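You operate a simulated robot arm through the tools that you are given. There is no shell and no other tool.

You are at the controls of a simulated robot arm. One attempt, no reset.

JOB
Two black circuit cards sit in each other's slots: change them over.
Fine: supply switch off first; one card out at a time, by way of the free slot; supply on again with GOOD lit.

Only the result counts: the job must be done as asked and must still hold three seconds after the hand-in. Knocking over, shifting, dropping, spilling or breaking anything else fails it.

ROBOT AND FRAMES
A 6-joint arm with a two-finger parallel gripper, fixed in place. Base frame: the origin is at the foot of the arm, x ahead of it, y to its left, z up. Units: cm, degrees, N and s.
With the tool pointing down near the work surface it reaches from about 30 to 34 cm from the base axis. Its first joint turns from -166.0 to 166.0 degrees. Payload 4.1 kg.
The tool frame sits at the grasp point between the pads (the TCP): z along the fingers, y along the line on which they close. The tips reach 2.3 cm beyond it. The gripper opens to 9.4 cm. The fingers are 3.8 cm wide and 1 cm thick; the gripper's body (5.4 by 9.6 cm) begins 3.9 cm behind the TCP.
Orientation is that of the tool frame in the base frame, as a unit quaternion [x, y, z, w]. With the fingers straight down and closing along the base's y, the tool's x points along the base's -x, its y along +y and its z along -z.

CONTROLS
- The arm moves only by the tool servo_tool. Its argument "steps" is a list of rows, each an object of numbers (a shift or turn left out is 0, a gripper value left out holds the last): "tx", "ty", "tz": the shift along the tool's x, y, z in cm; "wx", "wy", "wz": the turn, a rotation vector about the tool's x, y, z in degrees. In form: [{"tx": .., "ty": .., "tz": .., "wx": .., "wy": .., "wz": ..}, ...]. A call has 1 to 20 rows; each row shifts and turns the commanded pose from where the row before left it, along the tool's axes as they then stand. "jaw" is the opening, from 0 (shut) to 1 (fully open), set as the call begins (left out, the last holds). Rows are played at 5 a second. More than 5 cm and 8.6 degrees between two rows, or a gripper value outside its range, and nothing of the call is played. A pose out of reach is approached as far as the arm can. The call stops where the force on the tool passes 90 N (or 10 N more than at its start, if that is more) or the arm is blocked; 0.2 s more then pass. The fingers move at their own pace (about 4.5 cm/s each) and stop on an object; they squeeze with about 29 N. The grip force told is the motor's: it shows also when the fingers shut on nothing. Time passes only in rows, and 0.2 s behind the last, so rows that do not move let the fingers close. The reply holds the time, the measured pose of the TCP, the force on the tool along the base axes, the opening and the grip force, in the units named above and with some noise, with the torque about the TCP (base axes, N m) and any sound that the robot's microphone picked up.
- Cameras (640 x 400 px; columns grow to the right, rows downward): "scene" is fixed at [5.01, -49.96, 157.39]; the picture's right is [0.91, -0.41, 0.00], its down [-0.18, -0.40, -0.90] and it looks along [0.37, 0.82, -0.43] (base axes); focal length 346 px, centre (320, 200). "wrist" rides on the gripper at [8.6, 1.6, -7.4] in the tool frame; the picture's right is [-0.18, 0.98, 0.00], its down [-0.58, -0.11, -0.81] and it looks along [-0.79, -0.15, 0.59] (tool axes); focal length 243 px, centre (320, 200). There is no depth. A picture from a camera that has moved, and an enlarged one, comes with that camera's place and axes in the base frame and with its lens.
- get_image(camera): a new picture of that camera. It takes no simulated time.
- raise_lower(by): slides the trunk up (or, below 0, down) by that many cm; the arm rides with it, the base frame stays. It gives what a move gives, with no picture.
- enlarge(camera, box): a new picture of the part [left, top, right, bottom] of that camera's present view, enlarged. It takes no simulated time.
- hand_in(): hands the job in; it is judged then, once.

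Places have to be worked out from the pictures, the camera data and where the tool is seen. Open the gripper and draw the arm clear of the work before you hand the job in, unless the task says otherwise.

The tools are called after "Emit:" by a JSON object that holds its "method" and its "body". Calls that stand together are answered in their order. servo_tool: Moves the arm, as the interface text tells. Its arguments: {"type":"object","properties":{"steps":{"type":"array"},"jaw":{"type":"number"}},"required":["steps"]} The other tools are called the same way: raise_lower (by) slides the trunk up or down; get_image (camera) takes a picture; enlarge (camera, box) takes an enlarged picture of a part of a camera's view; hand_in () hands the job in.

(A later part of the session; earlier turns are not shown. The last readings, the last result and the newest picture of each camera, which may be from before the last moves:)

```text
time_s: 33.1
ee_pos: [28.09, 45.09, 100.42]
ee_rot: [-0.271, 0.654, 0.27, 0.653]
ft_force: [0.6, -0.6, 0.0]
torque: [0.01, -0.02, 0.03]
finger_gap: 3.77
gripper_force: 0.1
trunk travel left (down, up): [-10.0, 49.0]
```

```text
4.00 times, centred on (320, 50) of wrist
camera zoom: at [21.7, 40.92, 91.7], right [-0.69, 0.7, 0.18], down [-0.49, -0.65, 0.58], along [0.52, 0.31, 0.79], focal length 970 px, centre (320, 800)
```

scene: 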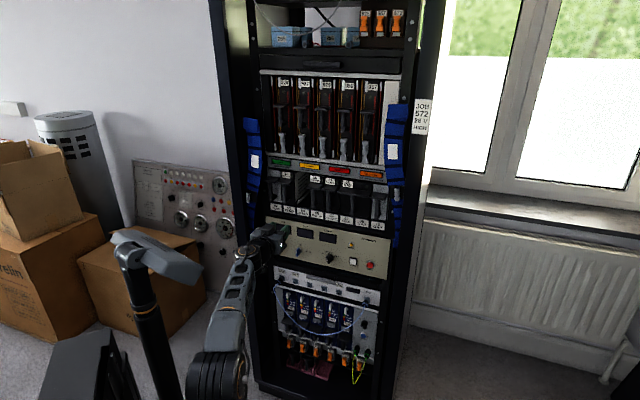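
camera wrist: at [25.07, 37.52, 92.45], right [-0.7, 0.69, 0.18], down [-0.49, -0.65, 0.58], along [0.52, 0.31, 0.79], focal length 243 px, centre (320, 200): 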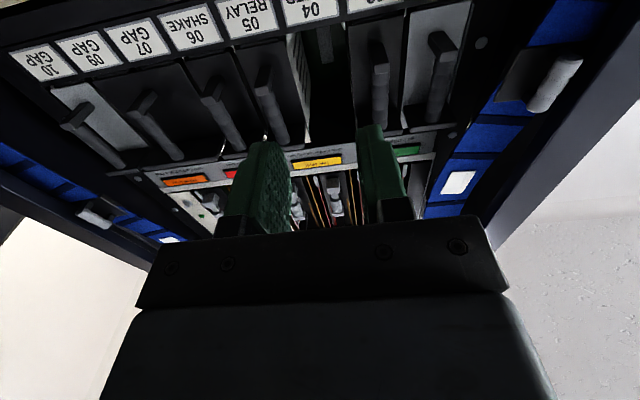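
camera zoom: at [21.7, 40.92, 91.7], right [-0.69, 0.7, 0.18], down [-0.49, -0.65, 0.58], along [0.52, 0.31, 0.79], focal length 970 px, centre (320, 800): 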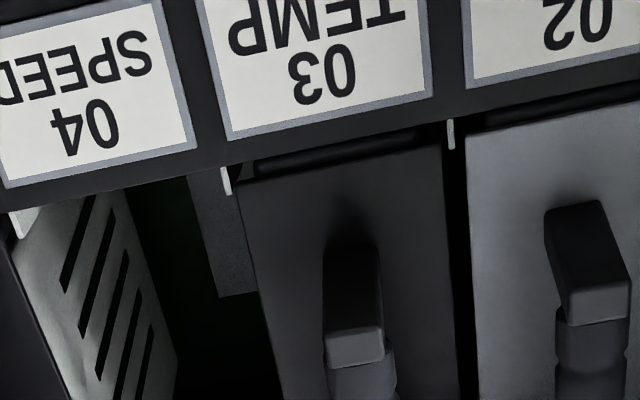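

Results: pitch 5.50 cm, and the rack yaw seems about 0.45° beyond 45° (n direction ≈45.5°). I make one finer measurement over a 16.5 cm baseline with stronger zoom to pin the yaw.

Emit:
{"method": "servo_tool", "body": {"steps": [{"ty": 2.5}, {}, {}, {}]}}

Emit:
{"method": "enlarge", "body": {"camera": "wrist", "box": [240, 0, 320, 50]}}

Emit:
{"method": "enlarge", "body": {"camera": "wrist", "box": [300, 0, 380, 50]}}

Emit:
{"method": "servo_tool", "body": {"steps": [{"ty": -2.75}, {"ty": -2.75}, {"ty": -2.75}, {"ty": -2.75}, {"ty": -2.75}, {"ty": -2.75}, {}, {}, {}]}}

Emit:
{"method": "enlarge", "body": {"camera": "wrist", "box": [240, 0, 320, 50]}}

Emit:
{"method": "enlarge", "body": {"camera": "wrist", "box": [300, 0, 380, 50]}}

```text
time_s: 34.1
ee_pos: [26.27, 46.82, 100.52]
ee_rot: [-0.27, 0.654, 0.27, 0.653]
ft_force: [-0.3, -0.2, 0.2]
torque: [0.0, -0.01, -0.02]
finger_gap: 3.77
gripper_force: 0.1
trunk travel left (down, up): [-10.0, 49.0]
```

```text
8.00 times, centred on (280, 25) of wrist
camera zoom: at [19.94, 42.63, 91.63], right [-0.69, 0.7, 0.18], down [-0.49, -0.65, 0.58], along [0.52, 0.31, 0.79], focal length 1941 px, centre (640, 1600)
```

zoom: 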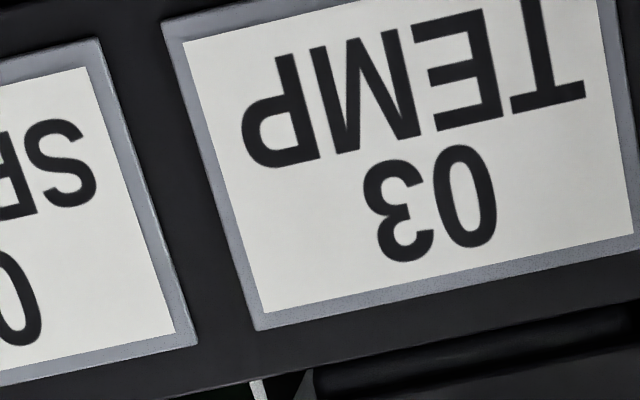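

```text
8.00 times, centred on (340, 25) of wrist
camera zoom: at [19.94, 42.63, 91.63], right [-0.69, 0.7, 0.18], down [-0.49, -0.65, 0.58], along [0.52, 0.31, 0.79], focal length 1941 px, centre (160, 1600)
```

zoom: 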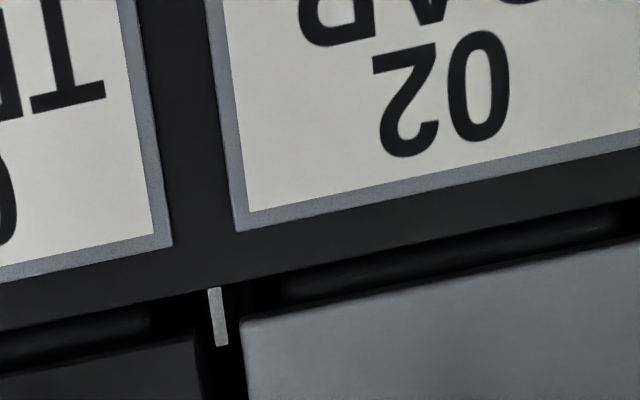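

```text
time_s: 36.1
ee_pos: [37.86, 34.97, 100.41]
ee_rot: [-0.271, 0.653, 0.271, 0.653]
ft_force: [1.1, 0.1, -0.8]
torque: [-0.01, 0.06, 0.02]
finger_gap: 3.75
gripper_force: 0.0
trunk travel left (down, up): [-10.0, 49.0]
```

```text
8.00 times, centred on (280, 25) of wrist
camera zoom: at [31.6, 30.86, 91.67], right [-0.69, 0.7, 0.18], down [-0.49, -0.65, 0.58], along [0.52, 0.31, 0.79], focal length 1941 px, centre (640, 1600)
```

zoom: 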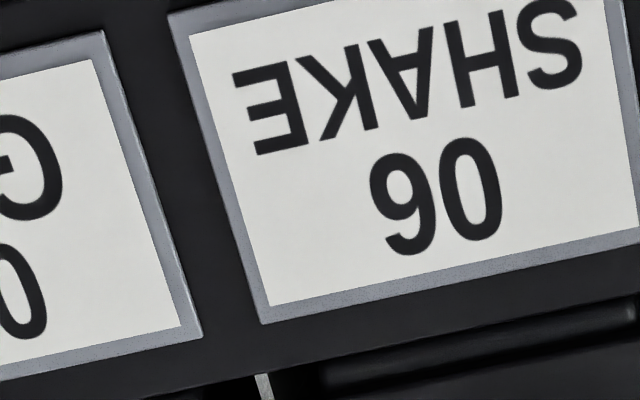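

```text
8.00 times, centred on (340, 25) of wrist
camera zoom: at [31.6, 30.86, 91.67], right [-0.69, 0.7, 0.18], down [-0.49, -0.65, 0.58], along [0.52, 0.31, 0.79], focal length 1941 px, centre (160, 1600)
```

zoom: 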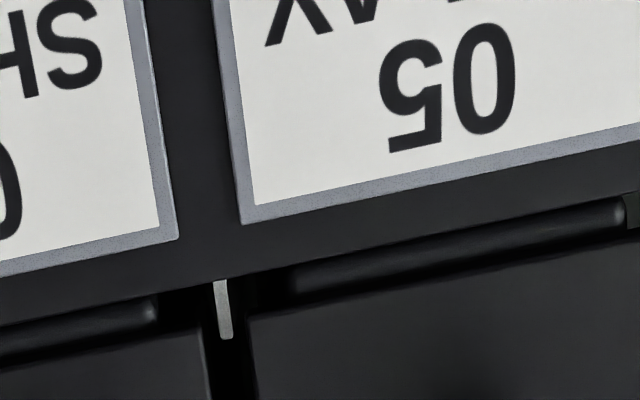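

The finer measurement gives a pitch of 5.50 and a rack yaw of 45° within a few tenths. The bars stand at e≈-12.23 (slot 03) and -1.24 (slot 05), with z about 104–110. Before touching a card I test how far back the arm can retract at slot 05's column.

Emit:
{"method": "servo_tool", "body": {"steps": [{"ty": 1.6, "tx": -2.2}, {"ty": 1.65, "tx": -2.2}, {"tx": -2.1}, {}]}}

Emit:
{"method": "servo_tool", "body": {"steps": [{"tz": -0.5}, {"tz": -0.5}, {"tz": -0.5}, {"tz": -0.5}, {"tz": -0.5}, {"tz": -0.5}, {"tz": -0.5}, {"tz": -0.5}, {}]}}

```text
time_s: 37.1
ee_pos: [35.48, 37.16, 106.94]
ee_rot: [-0.269, 0.654, 0.27, 0.654]
ft_force: [0.3, 0.0, -0.2]
torque: [0.03, -0.01, 0.02]
finger_gap: 3.77
gripper_force: 0.1
trunk travel left (down, up): [-10.0, 49.0]
```

```text
time_s: 39.1
ee_pos: [32.77, 34.49, 106.97]
ee_rot: [-0.271, 0.653, 0.271, 0.653]
ft_force: [0.0, -0.1, -0.7]
torque: [-0.01, 0.01, 0.01]
finger_gap: 3.76
gripper_force: 0.1
trunk travel left (down, up): [-10.0, 49.0]
```

Retraction to n≈47.6 works at slot 05's column. I test a little further back, then move left along to slot 03's column at this depth to check the transfer path is free.

Emit:
{"method": "servo_tool", "body": {"steps": [{"tz": -0.5}, {"tz": -0.5}, {"tz": -0.5}, {"tz": -0.5}, {}]}}

Emit:
{"method": "servo_tool", "body": {"steps": [{"ty": 2.75}, {"ty": 2.75}, {"ty": 2.75}, {"ty": 2.75}, {}]}}

Emit:
{"method": "get_image", "body": {"camera": "scene"}}

```text
time_s: 40.3
ee_pos: [31.26, 33.26, 106.94]
ee_rot: [-0.27, 0.654, 0.27, 0.653]
ft_force: [0.3, -0.4, -0.3]
torque: [0.01, -0.01, -0.01]
finger_gap: 3.78
gripper_force: 0.0
trunk travel left (down, up): [-10.0, 49.0]
```

```text
time_s: 41.5
ee_pos: [23.71, 40.86, 106.66]
ee_rot: [-0.27, 0.653, 0.27, 0.653]
ft_force: [-0.4, -0.2, -0.3]
torque: [-0.01, 0.01, 0.0]
finger_gap: 3.77
gripper_force: 0.2
trunk travel left (down, up): [-10.0, 49.0]
```

```text
taken
```

scene: 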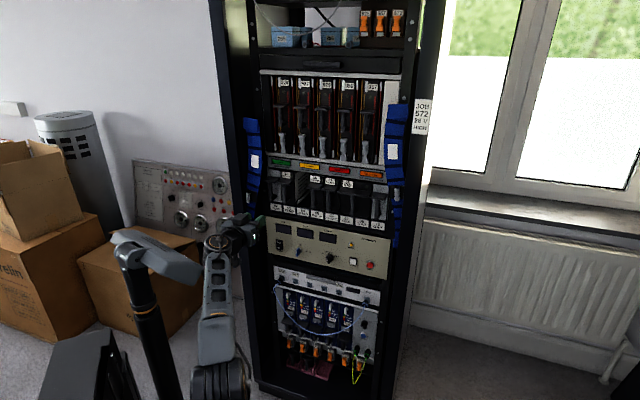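

The transfer path is free. I advance toward card 57's handle in slot 03 to n≈61, just short of the ledge, and check alignment.

Emit:
{"method": "servo_tool", "body": {"steps": [{"tz": 2.5}, {"tz": 2.5}, {"tz": 2.5}, {"tz": 2.5}, {"tz": 2.5}, {"tz": 2.5}, {}, {}]}}

Emit:
{"method": "get_image", "body": {"camera": "wrist"}}

Emit:
{"method": "enlarge", "body": {"camera": "wrist", "box": [200, 0, 440, 220]}}

Emit:
{"method": "enlarge", "body": {"camera": "scene", "box": [235, 150, 395, 250]}}

```text
time_s: 43.3
ee_pos: [34.1, 51.57, 106.98]
ee_rot: [-0.271, 0.653, 0.271, 0.653]
ft_force: [0.2, 0.5, 0.3]
torque: [0.0, 0.03, -0.01]
finger_gap: 3.75
gripper_force: 0.1
trunk travel left (down, up): [-10.0, 49.0]
```

```text
taken
camera wrist: at [27.83, 47.3, 98.23], right [-0.69, 0.7, 0.18], down [-0.49, -0.65, 0.58], along [0.52, 0.31, 0.79], focal length 243 px, centre (320, 200)
```

wrist: 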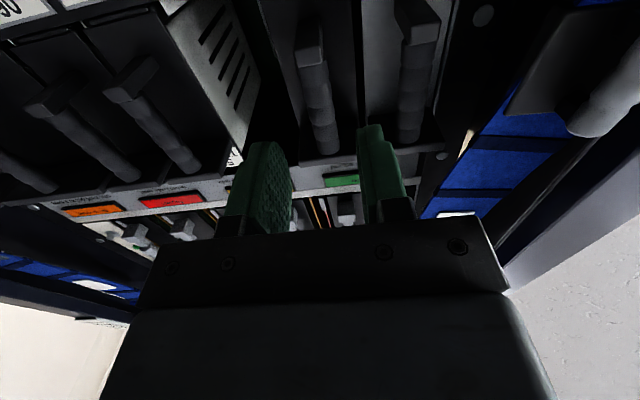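

```text
1.82 times, centred on (320, 110) of wrist
camera zoom: at [27.83, 47.3, 98.23], right [-0.69, 0.7, 0.18], down [-0.49, -0.65, 0.58], along [0.52, 0.31, 0.79], focal length 441 px, centre (320, 364)
```

zoom: 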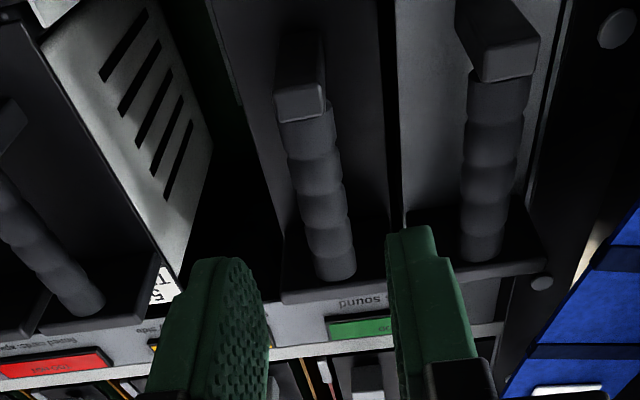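

```text
4.00 times, centred on (315, 200) of scene
camera zoom: at [5.01, -49.96, 157.39], right [0.91, -0.41, 0.0], down [-0.18, -0.4, -0.9], along [0.37, 0.82, -0.43], focal length 1382 px, centre (340, 200)
```

zoom: 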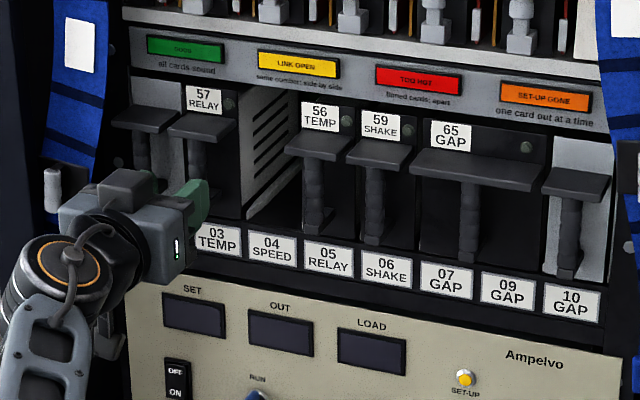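

The bar is centred between the fingers to within about 0.1 cm and the height is right. I advance 5.8 cm so the pads straddle the bar, then look.

Emit:
{"method": "servo_tool", "body": {"steps": [{"tz": 1.0}, {"tz": 1.0}, {"tz": 1.0}, {"tz": 1.0}, {"tz": 1.0}, {"tz": 0.8}, {}]}}

Emit:
{"method": "enlarge", "body": {"camera": "wrist", "box": [200, 0, 440, 220]}}

Emit:
{"method": "enlarge", "body": {"camera": "scene", "box": [255, 155, 335, 205]}}

```text
time_s: 44.9
ee_pos: [38.25, 55.59, 107.09]
ee_rot: [-0.27, 0.653, 0.27, 0.653]
ft_force: [0.8, 0.6, -0.2]
torque: [-0.01, -0.05, 0.03]
finger_gap: 3.76
gripper_force: 0.0
trunk travel left (down, up): [-10.0, 49.0]
```

```text
1.82 times, centred on (320, 110) of wrist
camera zoom: at [31.95, 51.46, 98.22], right [-0.69, 0.7, 0.18], down [-0.49, -0.65, 0.58], along [0.52, 0.31, 0.79], focal length 441 px, centre (320, 364)
```

zoom: 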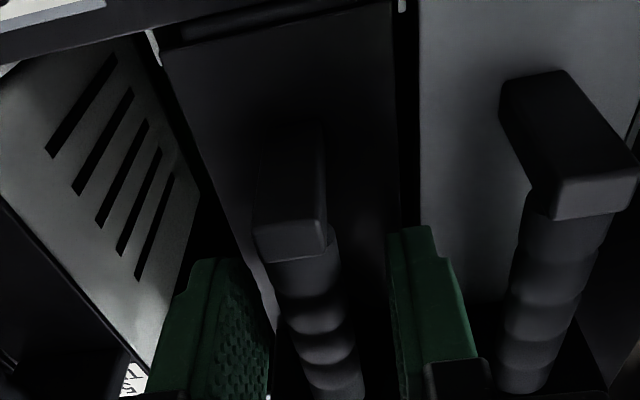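

```text
8.00 times, centred on (295, 180) of scene
camera zoom: at [5.01, -49.96, 157.39], right [0.91, -0.41, 0.0], down [-0.18, -0.4, -0.9], along [0.37, 0.82, -0.43], focal length 2764 px, centre (520, 360)
```

zoom: 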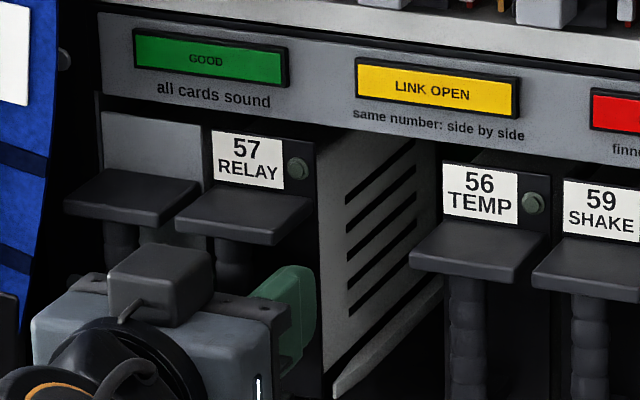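

Geometry checks out: the bar is centred between the pads. I close the gripper on it.

Emit:
{"method": "servo_tool", "body": {"steps": [{}, {}, {}, {}, {}], "jaw": 0.0}}

Emit:
{"method": "enlarge", "body": {"camera": "wrist", "box": [200, 0, 440, 220]}}

```text
time_s: 46.1
ee_pos: [38.4, 55.62, 106.89]
ee_rot: [-0.271, 0.653, 0.271, 0.653]
ft_force: [0.5, 1.3, -0.4]
torque: [0.04, 0.03, 0.01]
finger_gap: 1.68
gripper_force: 29.1
trunk travel left (down, up): [-10.0, 49.0]
```

```text
1.82 times, centred on (320, 110) of wrist
camera zoom: at [31.94, 51.46, 98.21], right [-0.69, 0.7, 0.18], down [-0.49, -0.65, 0.58], along [0.52, 0.31, 0.79], focal length 441 px, centre (320, 364)
```

zoom: 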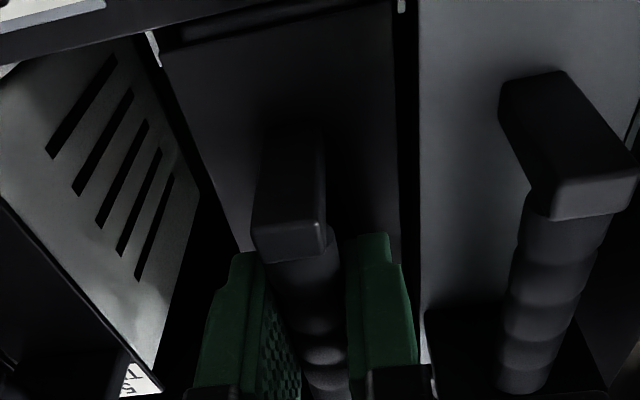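

The bar is gripped (1.68 cm gap, 29 N) with no side load. I pull out slowly and watch the forces.

Emit:
{"method": "servo_tool", "body": {"steps": [{"tz": -0.3}, {"tz": -0.3}, {"tz": -0.4}, {"tz": -0.5}, {"tz": -0.5}]}}

Emit:
{"method": "enlarge", "body": {"camera": "scene", "box": [255, 155, 335, 205]}}

Emit:
{"method": "enlarge", "body": {"camera": "wrist", "box": [200, 0, 440, 220]}}

```text
time_s: 47.3
ee_pos: [36.78, 54.17, 106.94]
ee_rot: [-0.27, 0.653, 0.27, 0.654]
ft_force: [2.3, 0.9, 7.3]
torque: [0.29, -0.39, -0.03]
finger_gap: 1.71
gripper_force: 29.2
trunk travel left (down, up): [-10.0, 49.0]
```

```text
8.00 times, centred on (295, 180) of scene
camera zoom: at [5.01, -49.96, 157.39], right [0.91, -0.41, 0.0], down [-0.18, -0.4, -0.9], along [0.37, 0.82, -0.43], focal length 2764 px, centre (520, 360)
```

zoom: 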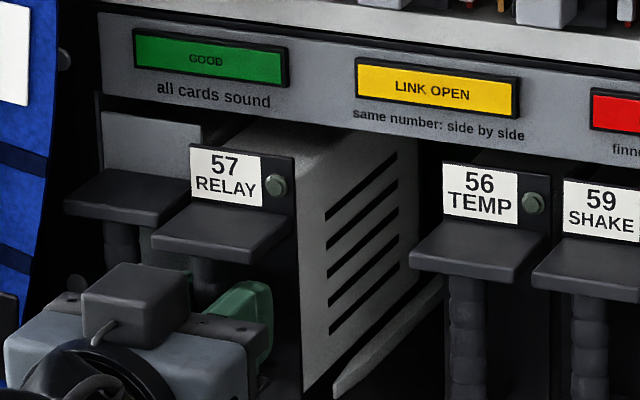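

```text
1.82 times, centred on (320, 110) of wrist
camera zoom: at [30.44, 50.0, 98.18], right [-0.7, 0.69, 0.18], down [-0.49, -0.65, 0.58], along [0.52, 0.31, 0.79], focal length 441 px, centre (320, 364)
```

zoom: 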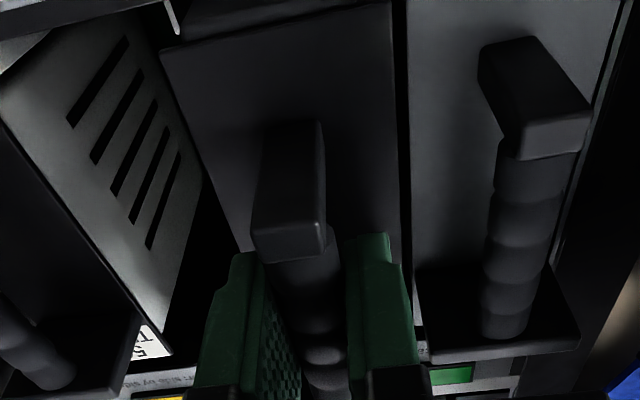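

The card slides out with the tool. A small upward reaction of 7 N shows the card pressing on its guide, so I add a slight rise while pulling further and keep watching.

Emit:
{"method": "servo_tool", "body": {"steps": [{"tz": -0.5, "tx": -0.03}, {"tz": -0.5, "tx": -0.02}, {"tz": -0.5}, {"tz": -0.5}]}}

```text
time_s: 48.3
ee_pos: [35.25, 52.69, 107.04]
ee_rot: [-0.27, 0.653, 0.27, 0.654]
ft_force: [1.6, 1.2, 7.7]
torque: [0.58, -0.5, 0.03]
finger_gap: 1.65
gripper_force: 28.6
trunk travel left (down, up): [-10.0, 49.0]
```

The force barely changed with the small rise. I continue the pull in small steps to see how it evolves.

Emit:
{"method": "servo_tool", "body": {"steps": [{"tz": -0.5}, {"tz": -0.5}, {"tz": -0.5}, {"tz": -0.5}]}}

Emit:
{"method": "get_image", "body": {"camera": "wrist"}}

Emit:
{"method": "enlarge", "body": {"camera": "scene", "box": [235, 150, 355, 225]}}

```text
time_s: 49.3
ee_pos: [34.11, 51.33, 106.8]
ee_rot: [-0.271, 0.653, 0.271, 0.653]
ft_force: [2.3, 2.2, 6.0]
torque: [0.52, -0.45, -0.02]
finger_gap: 1.68
gripper_force: 28.4
trunk travel left (down, up): [-10.0, 49.0]
```

```text
taken
camera wrist: at [27.7, 47.18, 98.12], right [-0.69, 0.7, 0.18], down [-0.49, -0.65, 0.58], along [0.52, 0.31, 0.79], focal length 243 px, centre (320, 200)
```

wrist: 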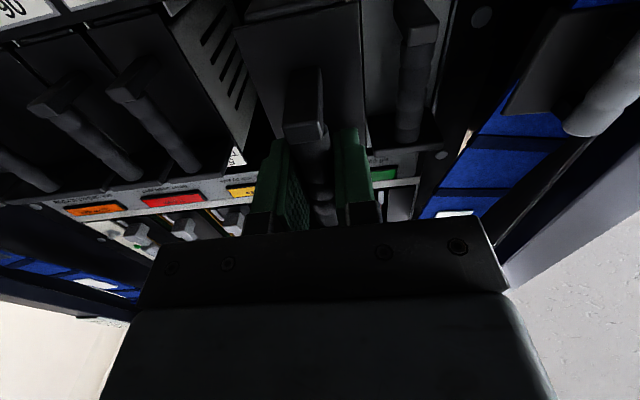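

```text
5.33 times, centred on (295, 188) of scene
camera zoom: at [5.01, -49.96, 157.39], right [0.91, -0.41, 0.0], down [-0.18, -0.4, -0.9], along [0.37, 0.82, -0.43], focal length 1843 px, centre (453, 267)
```

zoom: 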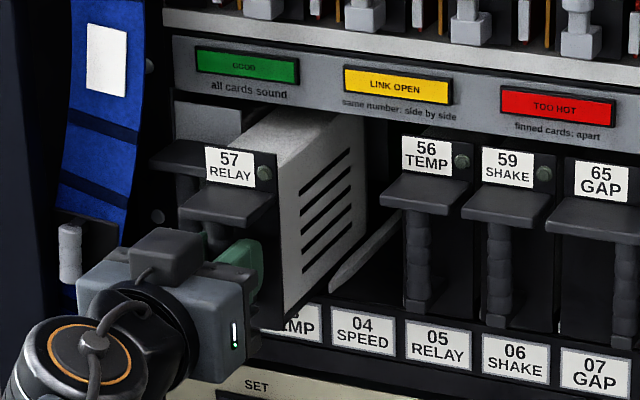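

The card is out about 6 cm and sliding straight. I continue pulling.

Emit:
{"method": "servo_tool", "body": {"steps": [{"tz": -0.5}, {"tz": -0.5}, {"tz": -0.5}, {"tz": -0.5}, {"tz": -0.5}, {"tz": -0.5}, {"tz": -0.5}, {"tz": -0.5}]}}

Emit:
{"method": "enlarge", "body": {"camera": "scene", "box": [235, 150, 355, 225]}}

```text
time_s: 51.1
ee_pos: [31.12, 48.65, 106.89]
ee_rot: [-0.27, 0.654, 0.27, 0.653]
ft_force: [0.4, 0.9, -0.4]
torque: [-0.12, 0.14, -0.03]
finger_gap: 1.68
gripper_force: 29.1
trunk travel left (down, up): [-10.0, 49.0]
```

```text
5.33 times, centred on (295, 188) of scene
camera zoom: at [5.01, -49.96, 157.39], right [0.91, -0.41, 0.0], down [-0.18, -0.4, -0.9], along [0.37, 0.82, -0.43], focal length 1843 px, centre (453, 267)
```

zoom: 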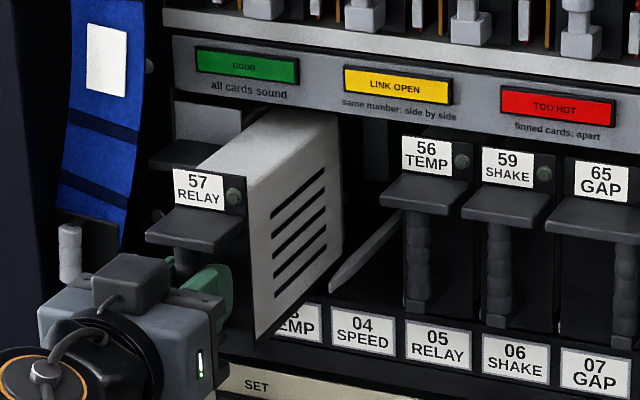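

About 10 cm is out, with forces near zero. I continue in smaller chunks because the card's rear end will leave its guides soon.

Emit:
{"method": "servo_tool", "body": {"steps": [{"tz": -0.5}, {"tz": -0.5}, {"tz": -0.5}, {"tz": -0.5}, {"tz": -0.5}, {"tz": -0.5}]}}

Emit:
{"method": "enlarge", "body": {"camera": "scene", "box": [235, 150, 355, 225]}}

Emit:
{"method": "get_image", "body": {"camera": "wrist"}}

```text
time_s: 52.5
ee_pos: [29.03, 46.48, 106.87]
ee_rot: [-0.271, 0.653, 0.271, 0.653]
ft_force: [0.2, 0.8, 0.1]
torque: [-0.16, 0.15, -0.02]
finger_gap: 1.67
gripper_force: 28.7
trunk travel left (down, up): [-10.0, 49.0]
```

```text
5.33 times, centred on (295, 188) of scene
camera zoom: at [5.01, -49.96, 157.39], right [0.91, -0.41, 0.0], down [-0.18, -0.4, -0.9], along [0.37, 0.82, -0.43], focal length 1843 px, centre (453, 267)
```

zoom: 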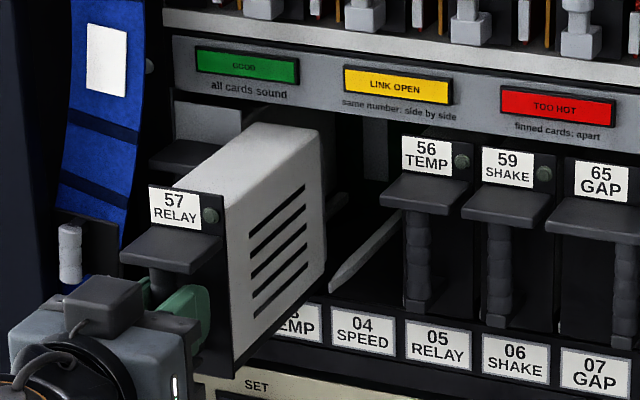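

```text
taken
camera wrist: at [22.69, 42.31, 98.1], right [-0.69, 0.7, 0.18], down [-0.49, -0.65, 0.58], along [0.52, 0.31, 0.79], focal length 243 px, centre (320, 200)
```

wrist: 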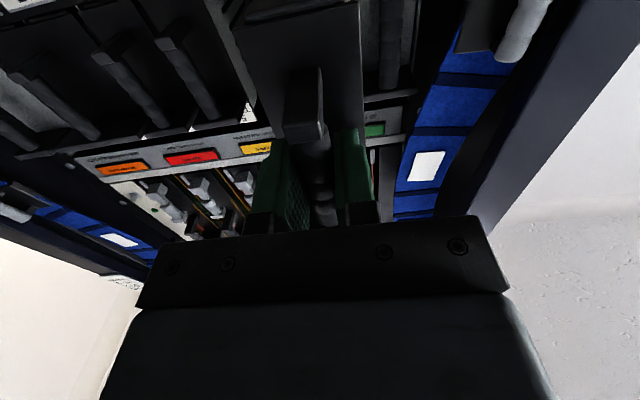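

The card is out 13 cm and its rear shroud edge is about at the opening plane, with a tail still inside. I pull 4.5 cm more, to where reach was tested as fine.

Emit:
{"method": "servo_tool", "body": {"steps": [{"tz": -0.5}, {"tz": -0.5}, {"tz": -0.5}, {"tz": -0.5}, {"tz": -0.5}]}}

Emit:
{"method": "enlarge", "body": {"camera": "scene", "box": [235, 150, 355, 225]}}

Emit:
{"method": "servo_tool", "body": {"steps": [{"tz": -0.5}, {"tz": -0.5}, {"tz": -0.5}, {"tz": -0.5}, {}]}}

Emit:
{"method": "enlarge", "body": {"camera": "scene", "box": [235, 150, 355, 225]}}

Emit:
{"method": "get_image", "body": {"camera": "wrist"}}

```text
time_s: 53.7
ee_pos: [27.32, 44.65, 106.91]
ee_rot: [-0.27, 0.654, 0.27, 0.653]
ft_force: [0.7, 0.0, -0.3]
torque: [-0.16, 0.13, -0.01]
finger_gap: 1.69
gripper_force: 29.1
trunk travel left (down, up): [-10.0, 49.0]
```

```text
5.33 times, centred on (295, 188) of scene
camera zoom: at [5.01, -49.96, 157.39], right [0.91, -0.41, 0.0], down [-0.18, -0.4, -0.9], along [0.37, 0.82, -0.43], focal length 1843 px, centre (453, 267)
```

zoom: 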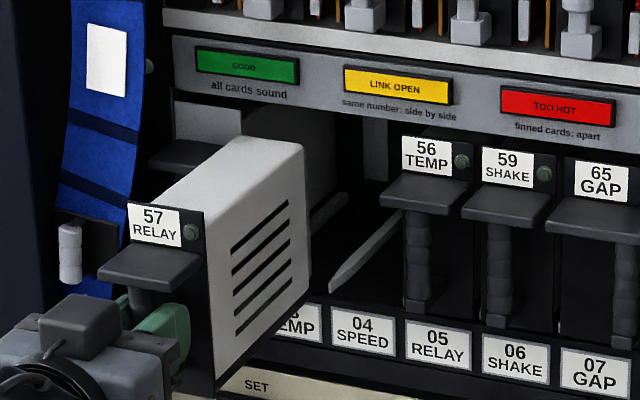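

```text
time_s: 54.9
ee_pos: [25.83, 43.46, 106.96]
ee_rot: [-0.27, 0.653, 0.271, 0.653]
ft_force: [0.0, 0.1, -0.1]
torque: [-0.19, 0.13, 0.0]
finger_gap: 1.69
gripper_force: 28.9
trunk travel left (down, up): [-10.0, 49.0]
```

```text
5.33 times, centred on (295, 188) of scene
camera zoom: at [5.01, -49.96, 157.39], right [0.91, -0.41, 0.0], down [-0.18, -0.4, -0.9], along [0.37, 0.82, -0.43], focal length 1843 px, centre (453, 267)
```

zoom: 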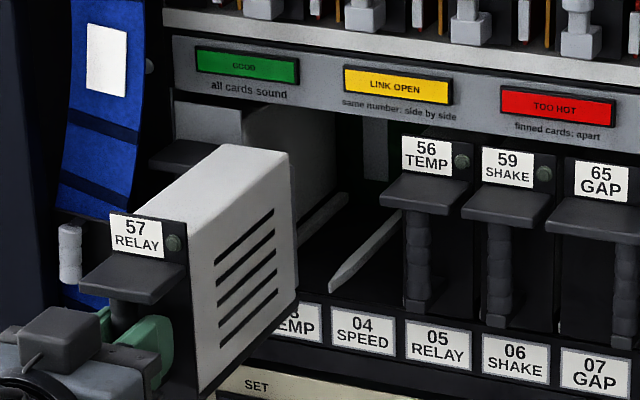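

```text
taken
camera wrist: at [19.49, 39.18, 98.21], right [-0.69, 0.7, 0.18], down [-0.49, -0.65, 0.58], along [0.52, 0.31, 0.79], focal length 243 px, centre (320, 200)
```

wrist: 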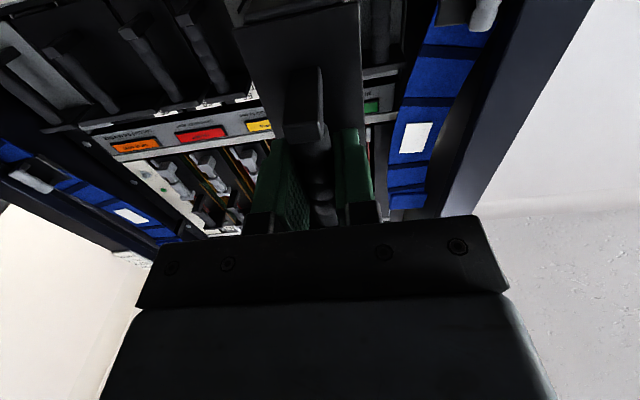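

The card is fully out: its rear is near n≈67, and the louvred shroud belonged to the card. I zoom in to verify it hangs level in the grip before shifting over.

Emit:
{"method": "enlarge", "body": {"camera": "scene", "box": [248, 165, 312, 225]}}

Emit:
{"method": "enlarge", "body": {"camera": "wrist", "box": [200, 0, 440, 220]}}

```text
6.67 times, centred on (280, 195) of scene
camera zoom: at [5.01, -49.96, 157.39], right [0.91, -0.41, 0.0], down [-0.18, -0.4, -0.9], along [0.37, 0.82, -0.43], focal length 2304 px, centre (587, 233)
```

zoom: 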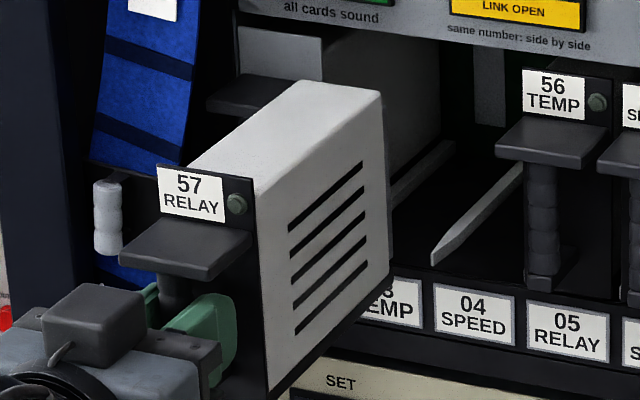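

```text
1.82 times, centred on (320, 110) of wrist
camera zoom: at [19.49, 39.18, 98.21], right [-0.69, 0.7, 0.18], down [-0.49, -0.65, 0.58], along [0.52, 0.31, 0.79], focal length 441 px, centre (320, 364)
```

zoom: 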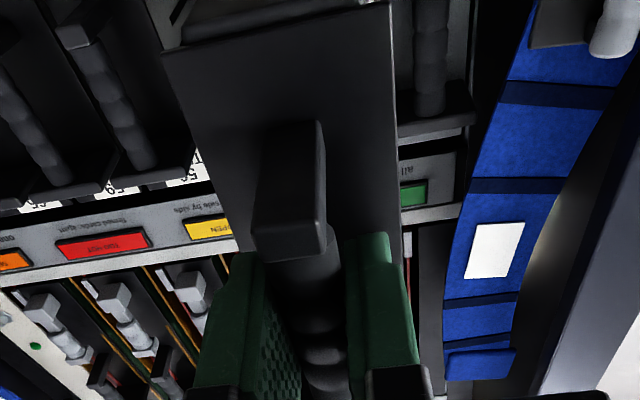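

The card sits exactly as gripped, with no droop, and the slot rails have tapered lead-ins. I shift exactly one pitch (5.5 cm) right to stand in front of slot 04.

Emit:
{"method": "servo_tool", "body": {"steps": [{"ty": -1.5}, {"ty": -1.5}, {"ty": -1.5}, {"ty": -1.0}, {}, {}]}}

Emit:
{"method": "enlarge", "body": {"camera": "scene", "box": [255, 155, 351, 215]}}

Emit:
{"method": "get_image", "body": {"camera": "wrist"}}

```text
time_s: 56.3
ee_pos: [29.81, 39.6, 106.83]
ee_rot: [-0.27, 0.653, 0.27, 0.654]
ft_force: [0.3, 0.1, -0.5]
torque: [-0.16, 0.17, 0.02]
finger_gap: 1.67
gripper_force: 28.9
trunk travel left (down, up): [-10.0, 49.0]
```

```text
6.67 times, centred on (303, 185) of scene
camera zoom: at [5.01, -49.96, 157.39], right [0.91, -0.41, 0.0], down [-0.18, -0.4, -0.9], along [0.37, 0.82, -0.43], focal length 2304 px, centre (433, 300)
```

zoom: 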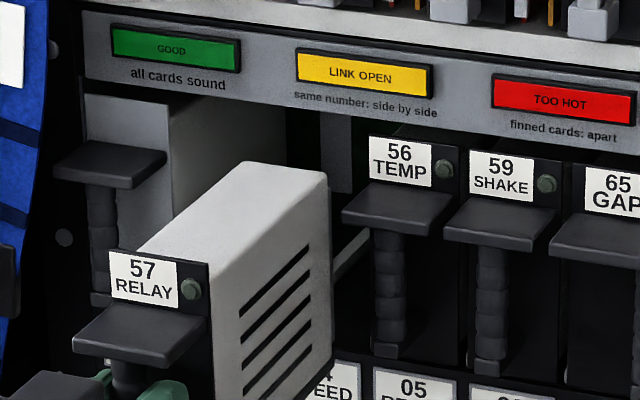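

```text
taken
camera wrist: at [23.41, 35.33, 98.18], right [-0.69, 0.7, 0.18], down [-0.49, -0.65, 0.58], along [0.52, 0.31, 0.79], focal length 243 px, centre (320, 200)
```

wrist: 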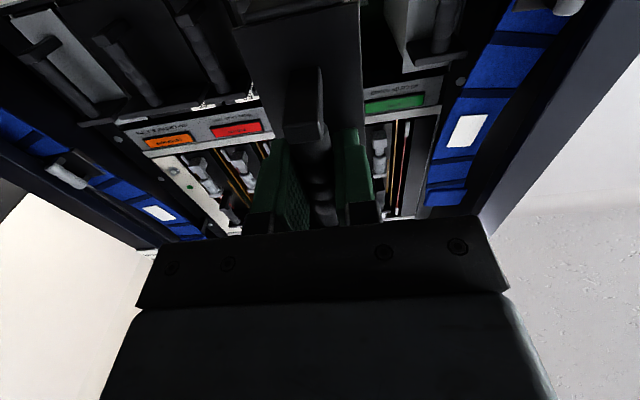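

The card is in front of slot 04 with the shift confirmed at 5.49 cm. I begin inserting along the same line, slowly, watching for contact forces.

Emit:
{"method": "servo_tool", "body": {"steps": [{"tz": 0.5}, {"tz": 0.5}, {"tz": 0.5}, {"tz": 0.5}, {"tz": 0.5}, {"tz": 0.5}, {"tz": 0.5}, {"tz": 0.5}]}}

Emit:
{"method": "enlarge", "body": {"camera": "scene", "box": [255, 155, 351, 215]}}

```text
time_s: 58.1
ee_pos: [32.51, 42.18, 106.92]
ee_rot: [-0.271, 0.653, 0.271, 0.653]
ft_force: [0.3, 0.2, 0.0]
torque: [-0.18, 0.17, -0.06]
finger_gap: 1.7
gripper_force: 28.9
trunk travel left (down, up): [-10.0, 49.0]
```

```text
6.67 times, centred on (303, 185) of scene
camera zoom: at [5.01, -49.96, 157.39], right [0.91, -0.41, 0.0], down [-0.18, -0.4, -0.9], along [0.37, 0.82, -0.43], focal length 2304 px, centre (433, 300)
```

zoom: 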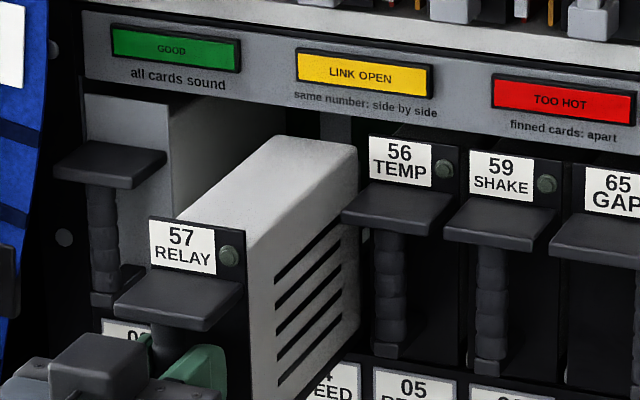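

No contact force yet and the rear is at the opening. I continue another 4 cm.

Emit:
{"method": "servo_tool", "body": {"steps": [{"tz": 0.4}, {"tz": 0.4}, {"tz": 0.4}, {"tz": 0.4}, {"tz": 0.4}, {"tz": 0.4}, {"tz": 0.4}, {"tz": 0.4}, {"tz": 0.4}, {"tz": 0.4}]}}

Emit:
{"method": "enlarge", "body": {"camera": "scene", "box": [255, 155, 351, 215]}}

```text
time_s: 60.3
ee_pos: [35.32, 44.95, 106.84]
ee_rot: [-0.27, 0.653, 0.27, 0.654]
ft_force: [-0.1, 0.0, -0.5]
torque: [-0.12, 0.13, 0.05]
finger_gap: 1.69
gripper_force: 29.0
trunk travel left (down, up): [-10.0, 49.0]
```

```text
6.67 times, centred on (303, 185) of scene
camera zoom: at [5.01, -49.96, 157.39], right [0.91, -0.41, 0.0], down [-0.18, -0.4, -0.9], along [0.37, 0.82, -0.43], focal length 2304 px, centre (433, 300)
```

zoom: 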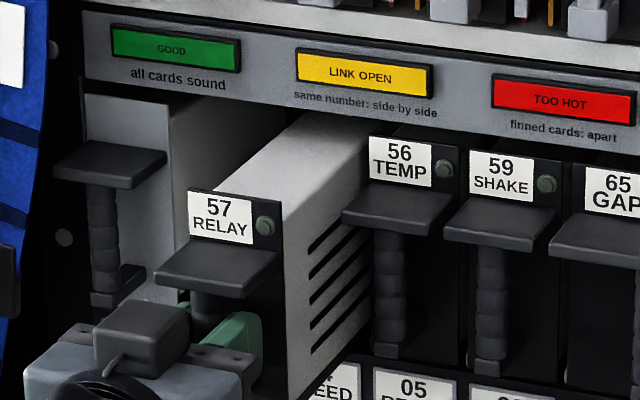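

The card has entered slot 04 freely. I continue 6 cm, then will finish slowly.

Emit:
{"method": "servo_tool", "body": {"steps": [{"tz": 0.5}, {"tz": 0.5}, {"tz": 0.5}, {"tz": 0.5}, {"tz": 0.5}, {"tz": 0.5}, {"tz": 0.5}, {"tz": 0.5}, {"tz": 0.5}, {"tz": 0.5}, {"tz": 0.5}, {"tz": 0.5}]}}

Emit:
{"method": "enlarge", "body": {"camera": "scene", "box": [255, 155, 351, 215]}}

```text
time_s: 62.9
ee_pos: [39.52, 49.41, 107.03]
ee_rot: [-0.27, 0.654, 0.27, 0.653]
ft_force: [-0.7, -0.5, -0.8]
torque: [-0.14, 0.14, -0.03]
finger_gap: 1.67
gripper_force: 28.4
trunk travel left (down, up): [-10.0, 49.0]
```

```text
6.67 times, centred on (303, 185) of scene
camera zoom: at [5.01, -49.96, 157.39], right [0.91, -0.41, 0.0], down [-0.18, -0.4, -0.9], along [0.37, 0.82, -0.43], focal length 2304 px, centre (433, 300)
```

zoom: 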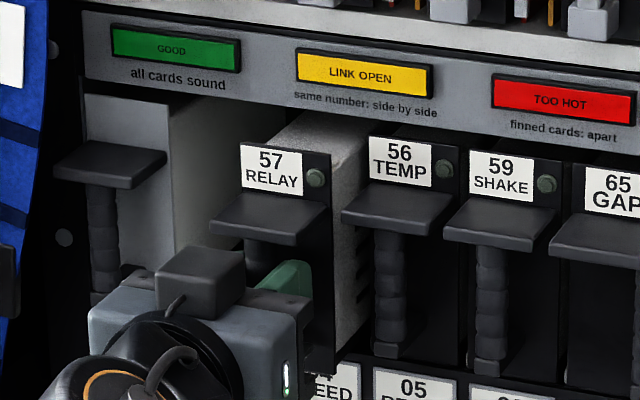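

There are 3.5 cm to go and forces are negligible. I go in slowly for the connector mating.

Emit:
{"method": "servo_tool", "body": {"steps": [{"tz": 0.3}, {"tz": 0.3}, {"tz": 0.3}, {"tz": 0.3}, {"tz": 0.3}, {"tz": 0.3}, {"tz": 0.3}, {"tz": 0.3}, {"tz": 0.3}]}}

Emit:
{"method": "servo_tool", "body": {"steps": [{"tz": 0.2}, {"tz": 0.2}, {"tz": 0.2}, {"tz": 0.2}]}}

Emit:
{"method": "enlarge", "body": {"camera": "scene", "box": [255, 155, 351, 215]}}

Emit:
{"method": "enlarge", "body": {"camera": "wrist", "box": [200, 0, 440, 220]}}

```text
time_s: 64.9
ee_pos: [41.55, 51.12, 106.96]
ee_rot: [-0.271, 0.654, 0.27, 0.653]
ft_force: [0.4, 0.8, -0.3]
torque: [-0.19, 0.14, 0.01]
finger_gap: 1.67
gripper_force: 28.7
trunk travel left (down, up): [-10.0, 49.0]
```

```text
time_s: 65.9
ee_pos: [42.13, 51.78, 106.88]
ee_rot: [-0.27, 0.654, 0.27, 0.653]
ft_force: [-2.8, -2.4, 0.5]
torque: [-0.33, 0.28, -0.04]
finger_gap: 1.67
gripper_force: 29.6
trunk travel left (down, up): [-10.0, 49.0]
```

```text
6.67 times, centred on (303, 185) of scene
camera zoom: at [5.01, -49.96, 157.39], right [0.91, -0.41, 0.0], down [-0.18, -0.4, -0.9], along [0.37, 0.82, -0.43], focal length 2304 px, centre (433, 300)
```

zoom: 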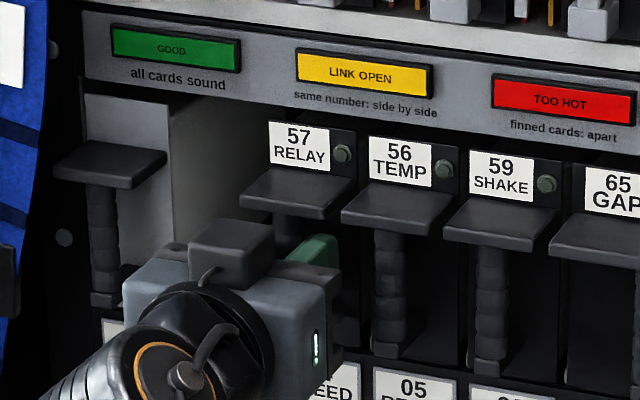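

```text
1.82 times, centred on (320, 110) of wrist
camera zoom: at [35.73, 47.63, 98.23], right [-0.69, 0.7, 0.18], down [-0.49, -0.65, 0.58], along [0.52, 0.31, 0.79], focal length 441 px, centre (320, 364)
```

zoom: 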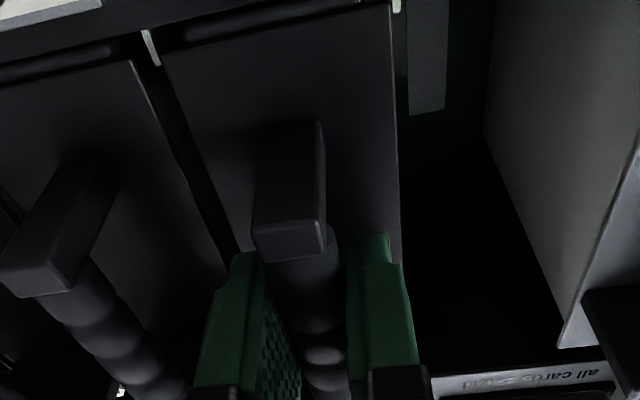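

The card is at the original depth and the ledge lines up with its neighbours, with resistance just starting (about 4 N). I push 0.2 cm more to ensure full seating.

Emit:
{"method": "servo_tool", "body": {"steps": [{"tz": 0.1}, {"tz": 0.1}, {}]}}

Emit:
{"method": "enlarge", "body": {"camera": "scene", "box": [287, 160, 351, 200]}}

```text
time_s: 66.7
ee_pos: [42.26, 51.87, 107.18]
ee_rot: [-0.271, 0.653, 0.271, 0.653]
ft_force: [-6.6, -6.1, -0.2]
torque: [-0.55, 0.61, 0.03]
finger_gap: 1.68
gripper_force: 28.7
trunk travel left (down, up): [-10.0, 49.0]
```

```text
10.00 times, centred on (319, 180) of scene
camera zoom: at [5.01, -49.96, 157.39], right [0.91, -0.41, 0.0], down [-0.18, -0.4, -0.9], along [0.37, 0.82, -0.43], focal length 3455 px, centre (330, 400)
```

zoom: 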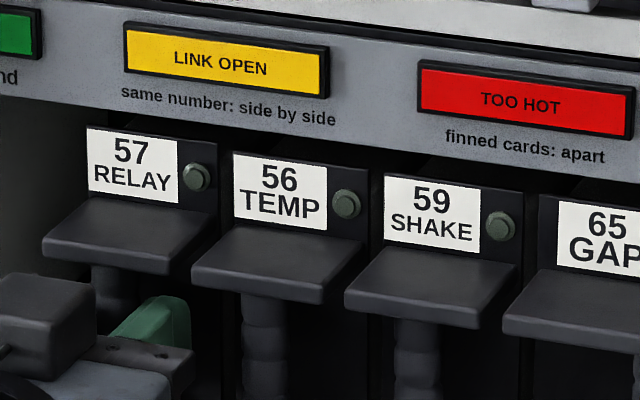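

The card's face lines up with its neighbours within about a millimetre and resistance is rising like a stop. I give a bit more push to confirm it's seated.

Emit:
{"method": "servo_tool", "body": {"steps": [{"tz": 0.1}, {"tz": 0.1}, {}]}}

Emit:
{"method": "enlarge", "body": {"camera": "wrist", "box": [200, 0, 440, 220]}}

Emit:
{"method": "enlarge", "body": {"camera": "scene", "box": [287, 160, 351, 200]}}

```text
time_s: 67.5
ee_pos: [42.3, 52.01, 107.19]
ee_rot: [-0.271, 0.652, 0.272, 0.653]
ft_force: [-16.1, -12.2, -2.4]
torque: [-0.13, 0.26, 0.04]
finger_gap: 1.66
gripper_force: 29.1
trunk travel left (down, up): [-10.0, 49.0]
```

```text
1.82 times, centred on (320, 110) of wrist
camera zoom: at [35.93, 47.76, 98.36], right [-0.7, 0.69, 0.18], down [-0.49, -0.65, 0.58], along [0.52, 0.31, 0.79], focal length 441 px, centre (320, 364)
```

zoom: 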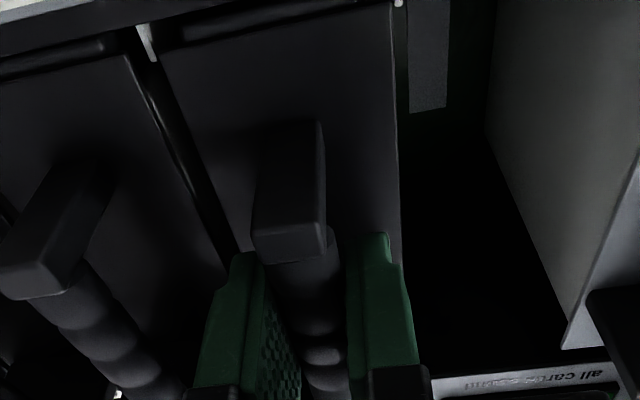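

```text
10.00 times, centred on (319, 180) of scene
camera zoom: at [5.01, -49.96, 157.39], right [0.91, -0.41, 0.0], down [-0.18, -0.4, -0.9], along [0.37, 0.82, -0.43], focal length 3455 px, centre (330, 400)
```

zoom: 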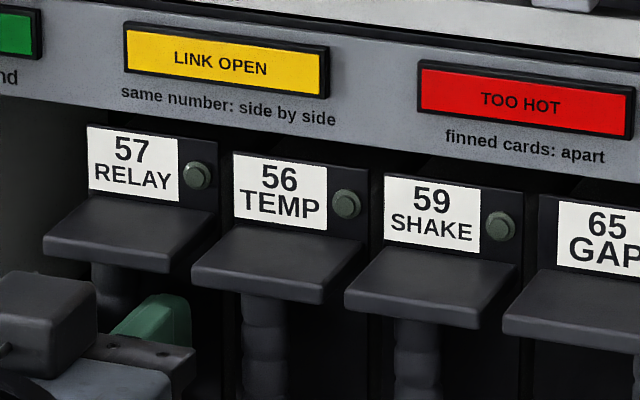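

The card is firmly seated in slot 04 (20 N against the stop). I relax the push and open the gripper.

Emit:
{"method": "servo_tool", "body": {"steps": [{"tz": -0.15}, {"tz": -0.1}, {}]}}

Emit:
{"method": "servo_tool", "body": {"steps": [{}, {}, {}, {}], "jaw": 0.4}}

Emit:
{"method": "enlarge", "body": {"camera": "wrist", "box": [200, 0, 440, 220]}}

```text
time_s: 68.3
ee_pos: [42.43, 51.84, 106.98]
ee_rot: [-0.27, 0.653, 0.27, 0.654]
ft_force: [2.3, 1.3, 2.9]
torque: [0.69, -0.62, -0.04]
finger_gap: 1.7
gripper_force: 29.4
trunk travel left (down, up): [-10.0, 49.0]
```

```text
time_s: 69.3
ee_pos: [42.16, 51.87, 107.05]
ee_rot: [-0.271, 0.654, 0.27, 0.653]
ft_force: [-1.0, 0.5, -0.7]
torque: [0.0, 0.03, -0.01]
finger_gap: 3.76
gripper_force: 0.1
trunk travel left (down, up): [-10.0, 49.0]
```

```text
1.82 times, centred on (320, 110) of wrist
camera zoom: at [35.87, 47.71, 98.24], right [-0.69, 0.7, 0.18], down [-0.49, -0.65, 0.58], along [0.52, 0.31, 0.79], focal length 441 px, centre (320, 364)
```

zoom: 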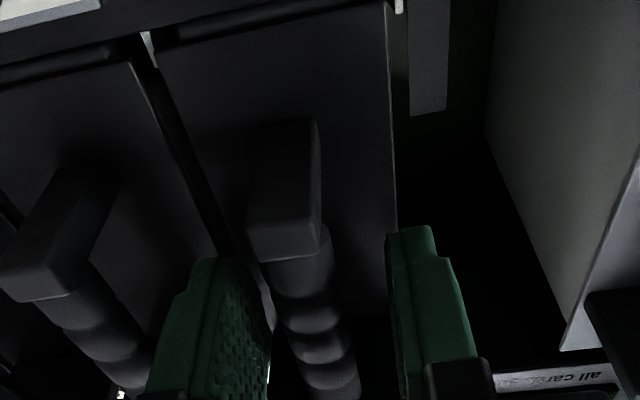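

Card 57 rests in slot 04 and the fingers are free. I back off 6 cm, shift one pitch right to card 56's handle, and check alignment.

Emit:
{"method": "servo_tool", "body": {"steps": [{"tz": -1.0}, {"tz": -1.5}, {"tz": -1.7}, {"tz": -1.8}, {"ty": -2.0}, {"ty": -2.0}, {"ty": -1.5}, {}, {}]}}

Emit:
{"method": "enlarge", "body": {"camera": "wrist", "box": [200, 0, 440, 220]}}

Emit:
{"method": "enlarge", "body": {"camera": "scene", "box": [255, 155, 375, 230]}}

```text
time_s: 71.3
ee_pos: [41.84, 43.58, 106.99]
ee_rot: [-0.271, 0.653, 0.271, 0.653]
ft_force: [-0.3, 0.4, 0.3]
torque: [-0.01, 0.01, -0.02]
finger_gap: 3.76
gripper_force: 0.1
trunk travel left (down, up): [-10.0, 49.0]
```

```text
1.82 times, centred on (320, 110) of wrist
camera zoom: at [35.57, 39.39, 98.24], right [-0.7, 0.69, 0.18], down [-0.49, -0.65, 0.58], along [0.52, 0.31, 0.79], focal length 441 px, centre (320, 364)
```

zoom: 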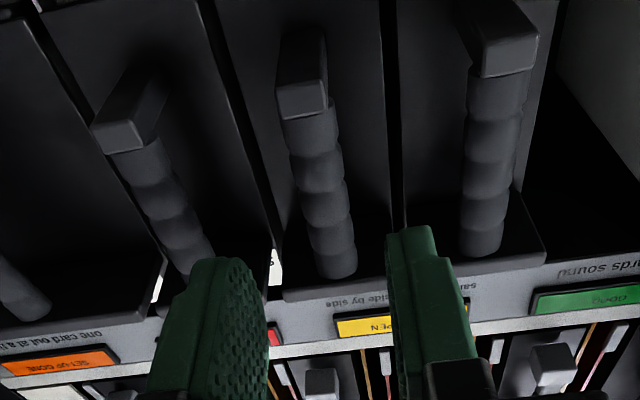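

```text
5.33 times, centred on (315, 192) of scene
camera zoom: at [5.01, -49.96, 157.39], right [0.91, -0.41, 0.0], down [-0.18, -0.4, -0.9], along [0.37, 0.82, -0.43], focal length 1843 px, centre (347, 240)
```

zoom: 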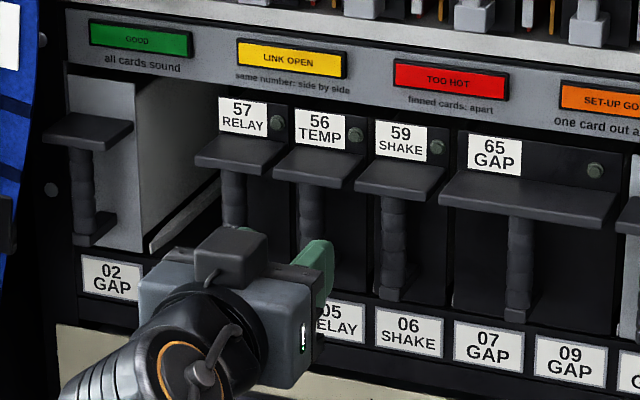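

Bar 56 is centred between the fingers. I advance 5.9 cm and close on it.

Emit:
{"method": "servo_tool", "body": {"steps": [{"tz": 1.0}, {"tz": 1.0}, {"tz": 1.0}, {"tz": 1.0}, {"tz": 1.0}, {"tz": 0.9}, {}]}}

Emit:
{"method": "servo_tool", "body": {"steps": [{}, {}, {}, {}, {}], "jaw": 0.0}}

Emit:
{"method": "enlarge", "body": {"camera": "wrist", "box": [200, 0, 440, 220]}}

```text
time_s: 72.9
ee_pos: [46.01, 47.89, 106.93]
ee_rot: [-0.27, 0.654, 0.27, 0.654]
ft_force: [-0.1, 0.2, -1.0]
torque: [0.03, -0.01, 0.04]
finger_gap: 3.76
gripper_force: 0.1
trunk travel left (down, up): [-10.0, 49.0]
```

```text
time_s: 74.1
ee_pos: [45.92, 47.89, 106.97]
ee_rot: [-0.27, 0.653, 0.271, 0.654]
ft_force: [0.8, 0.7, 0.3]
torque: [0.06, -0.04, -0.08]
finger_gap: 1.68
gripper_force: 28.9
trunk travel left (down, up): [-10.0, 49.0]
```

```text
1.82 times, centred on (320, 110) of wrist
camera zoom: at [39.59, 43.77, 98.16], right [-0.69, 0.7, 0.18], down [-0.49, -0.65, 0.58], along [0.52, 0.31, 0.79], focal length 441 px, centre (320, 364)
```

zoom: 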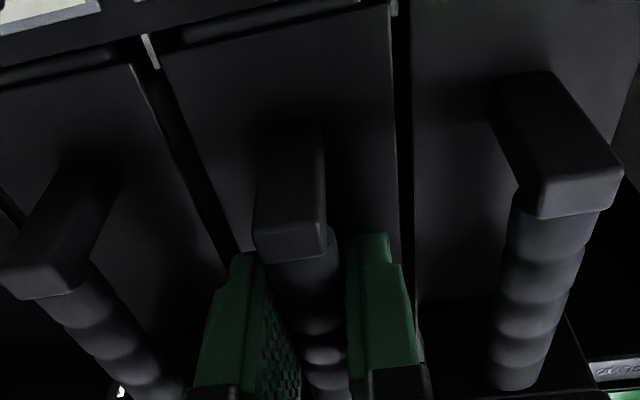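

Card 56 is gripped. I pull it out slowly along the same direction.

Emit:
{"method": "servo_tool", "body": {"steps": [{"tz": -0.3}, {"tz": -0.3}, {"tz": -0.4}, {"tz": -0.5}, {"tz": -0.5}]}}

Emit:
{"method": "servo_tool", "body": {"steps": [{"tz": -0.5}, {"tz": -0.5}, {"tz": -0.5}, {"tz": -0.5}, {"tz": -0.5}, {"tz": -0.5}]}}

Emit:
{"method": "enlarge", "body": {"camera": "scene", "box": [255, 155, 375, 230]}}

```text
time_s: 75.3
ee_pos: [44.8, 46.52, 106.96]
ee_rot: [-0.272, 0.653, 0.27, 0.653]
ft_force: [-0.3, -0.7, -0.2]
torque: [-0.03, 0.06, -0.1]
finger_gap: 1.71
gripper_force: 29.5
trunk travel left (down, up): [-10.0, 49.0]
```

```text
time_s: 76.7
ee_pos: [42.55, 44.43, 106.94]
ee_rot: [-0.27, 0.653, 0.27, 0.653]
ft_force: [1.2, -0.2, 1.7]
torque: [0.11, -0.1, -0.02]
finger_gap: 1.69
gripper_force: 29.8
trunk travel left (down, up): [-10.0, 49.0]
```

```text
5.33 times, centred on (315, 192) of scene
camera zoom: at [5.01, -49.96, 157.39], right [0.91, -0.41, 0.0], down [-0.18, -0.4, -0.9], along [0.37, 0.82, -0.43], focal length 1843 px, centre (347, 240)
```

zoom: 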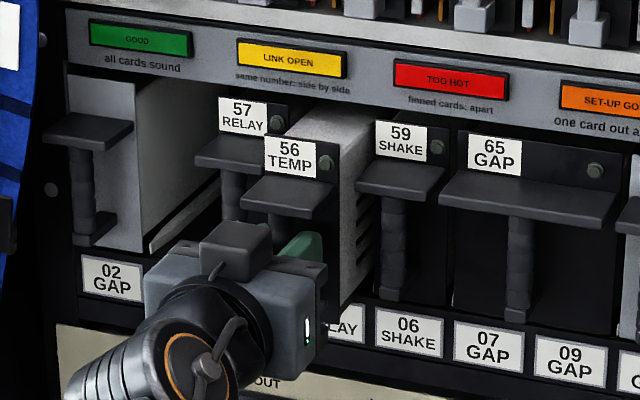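

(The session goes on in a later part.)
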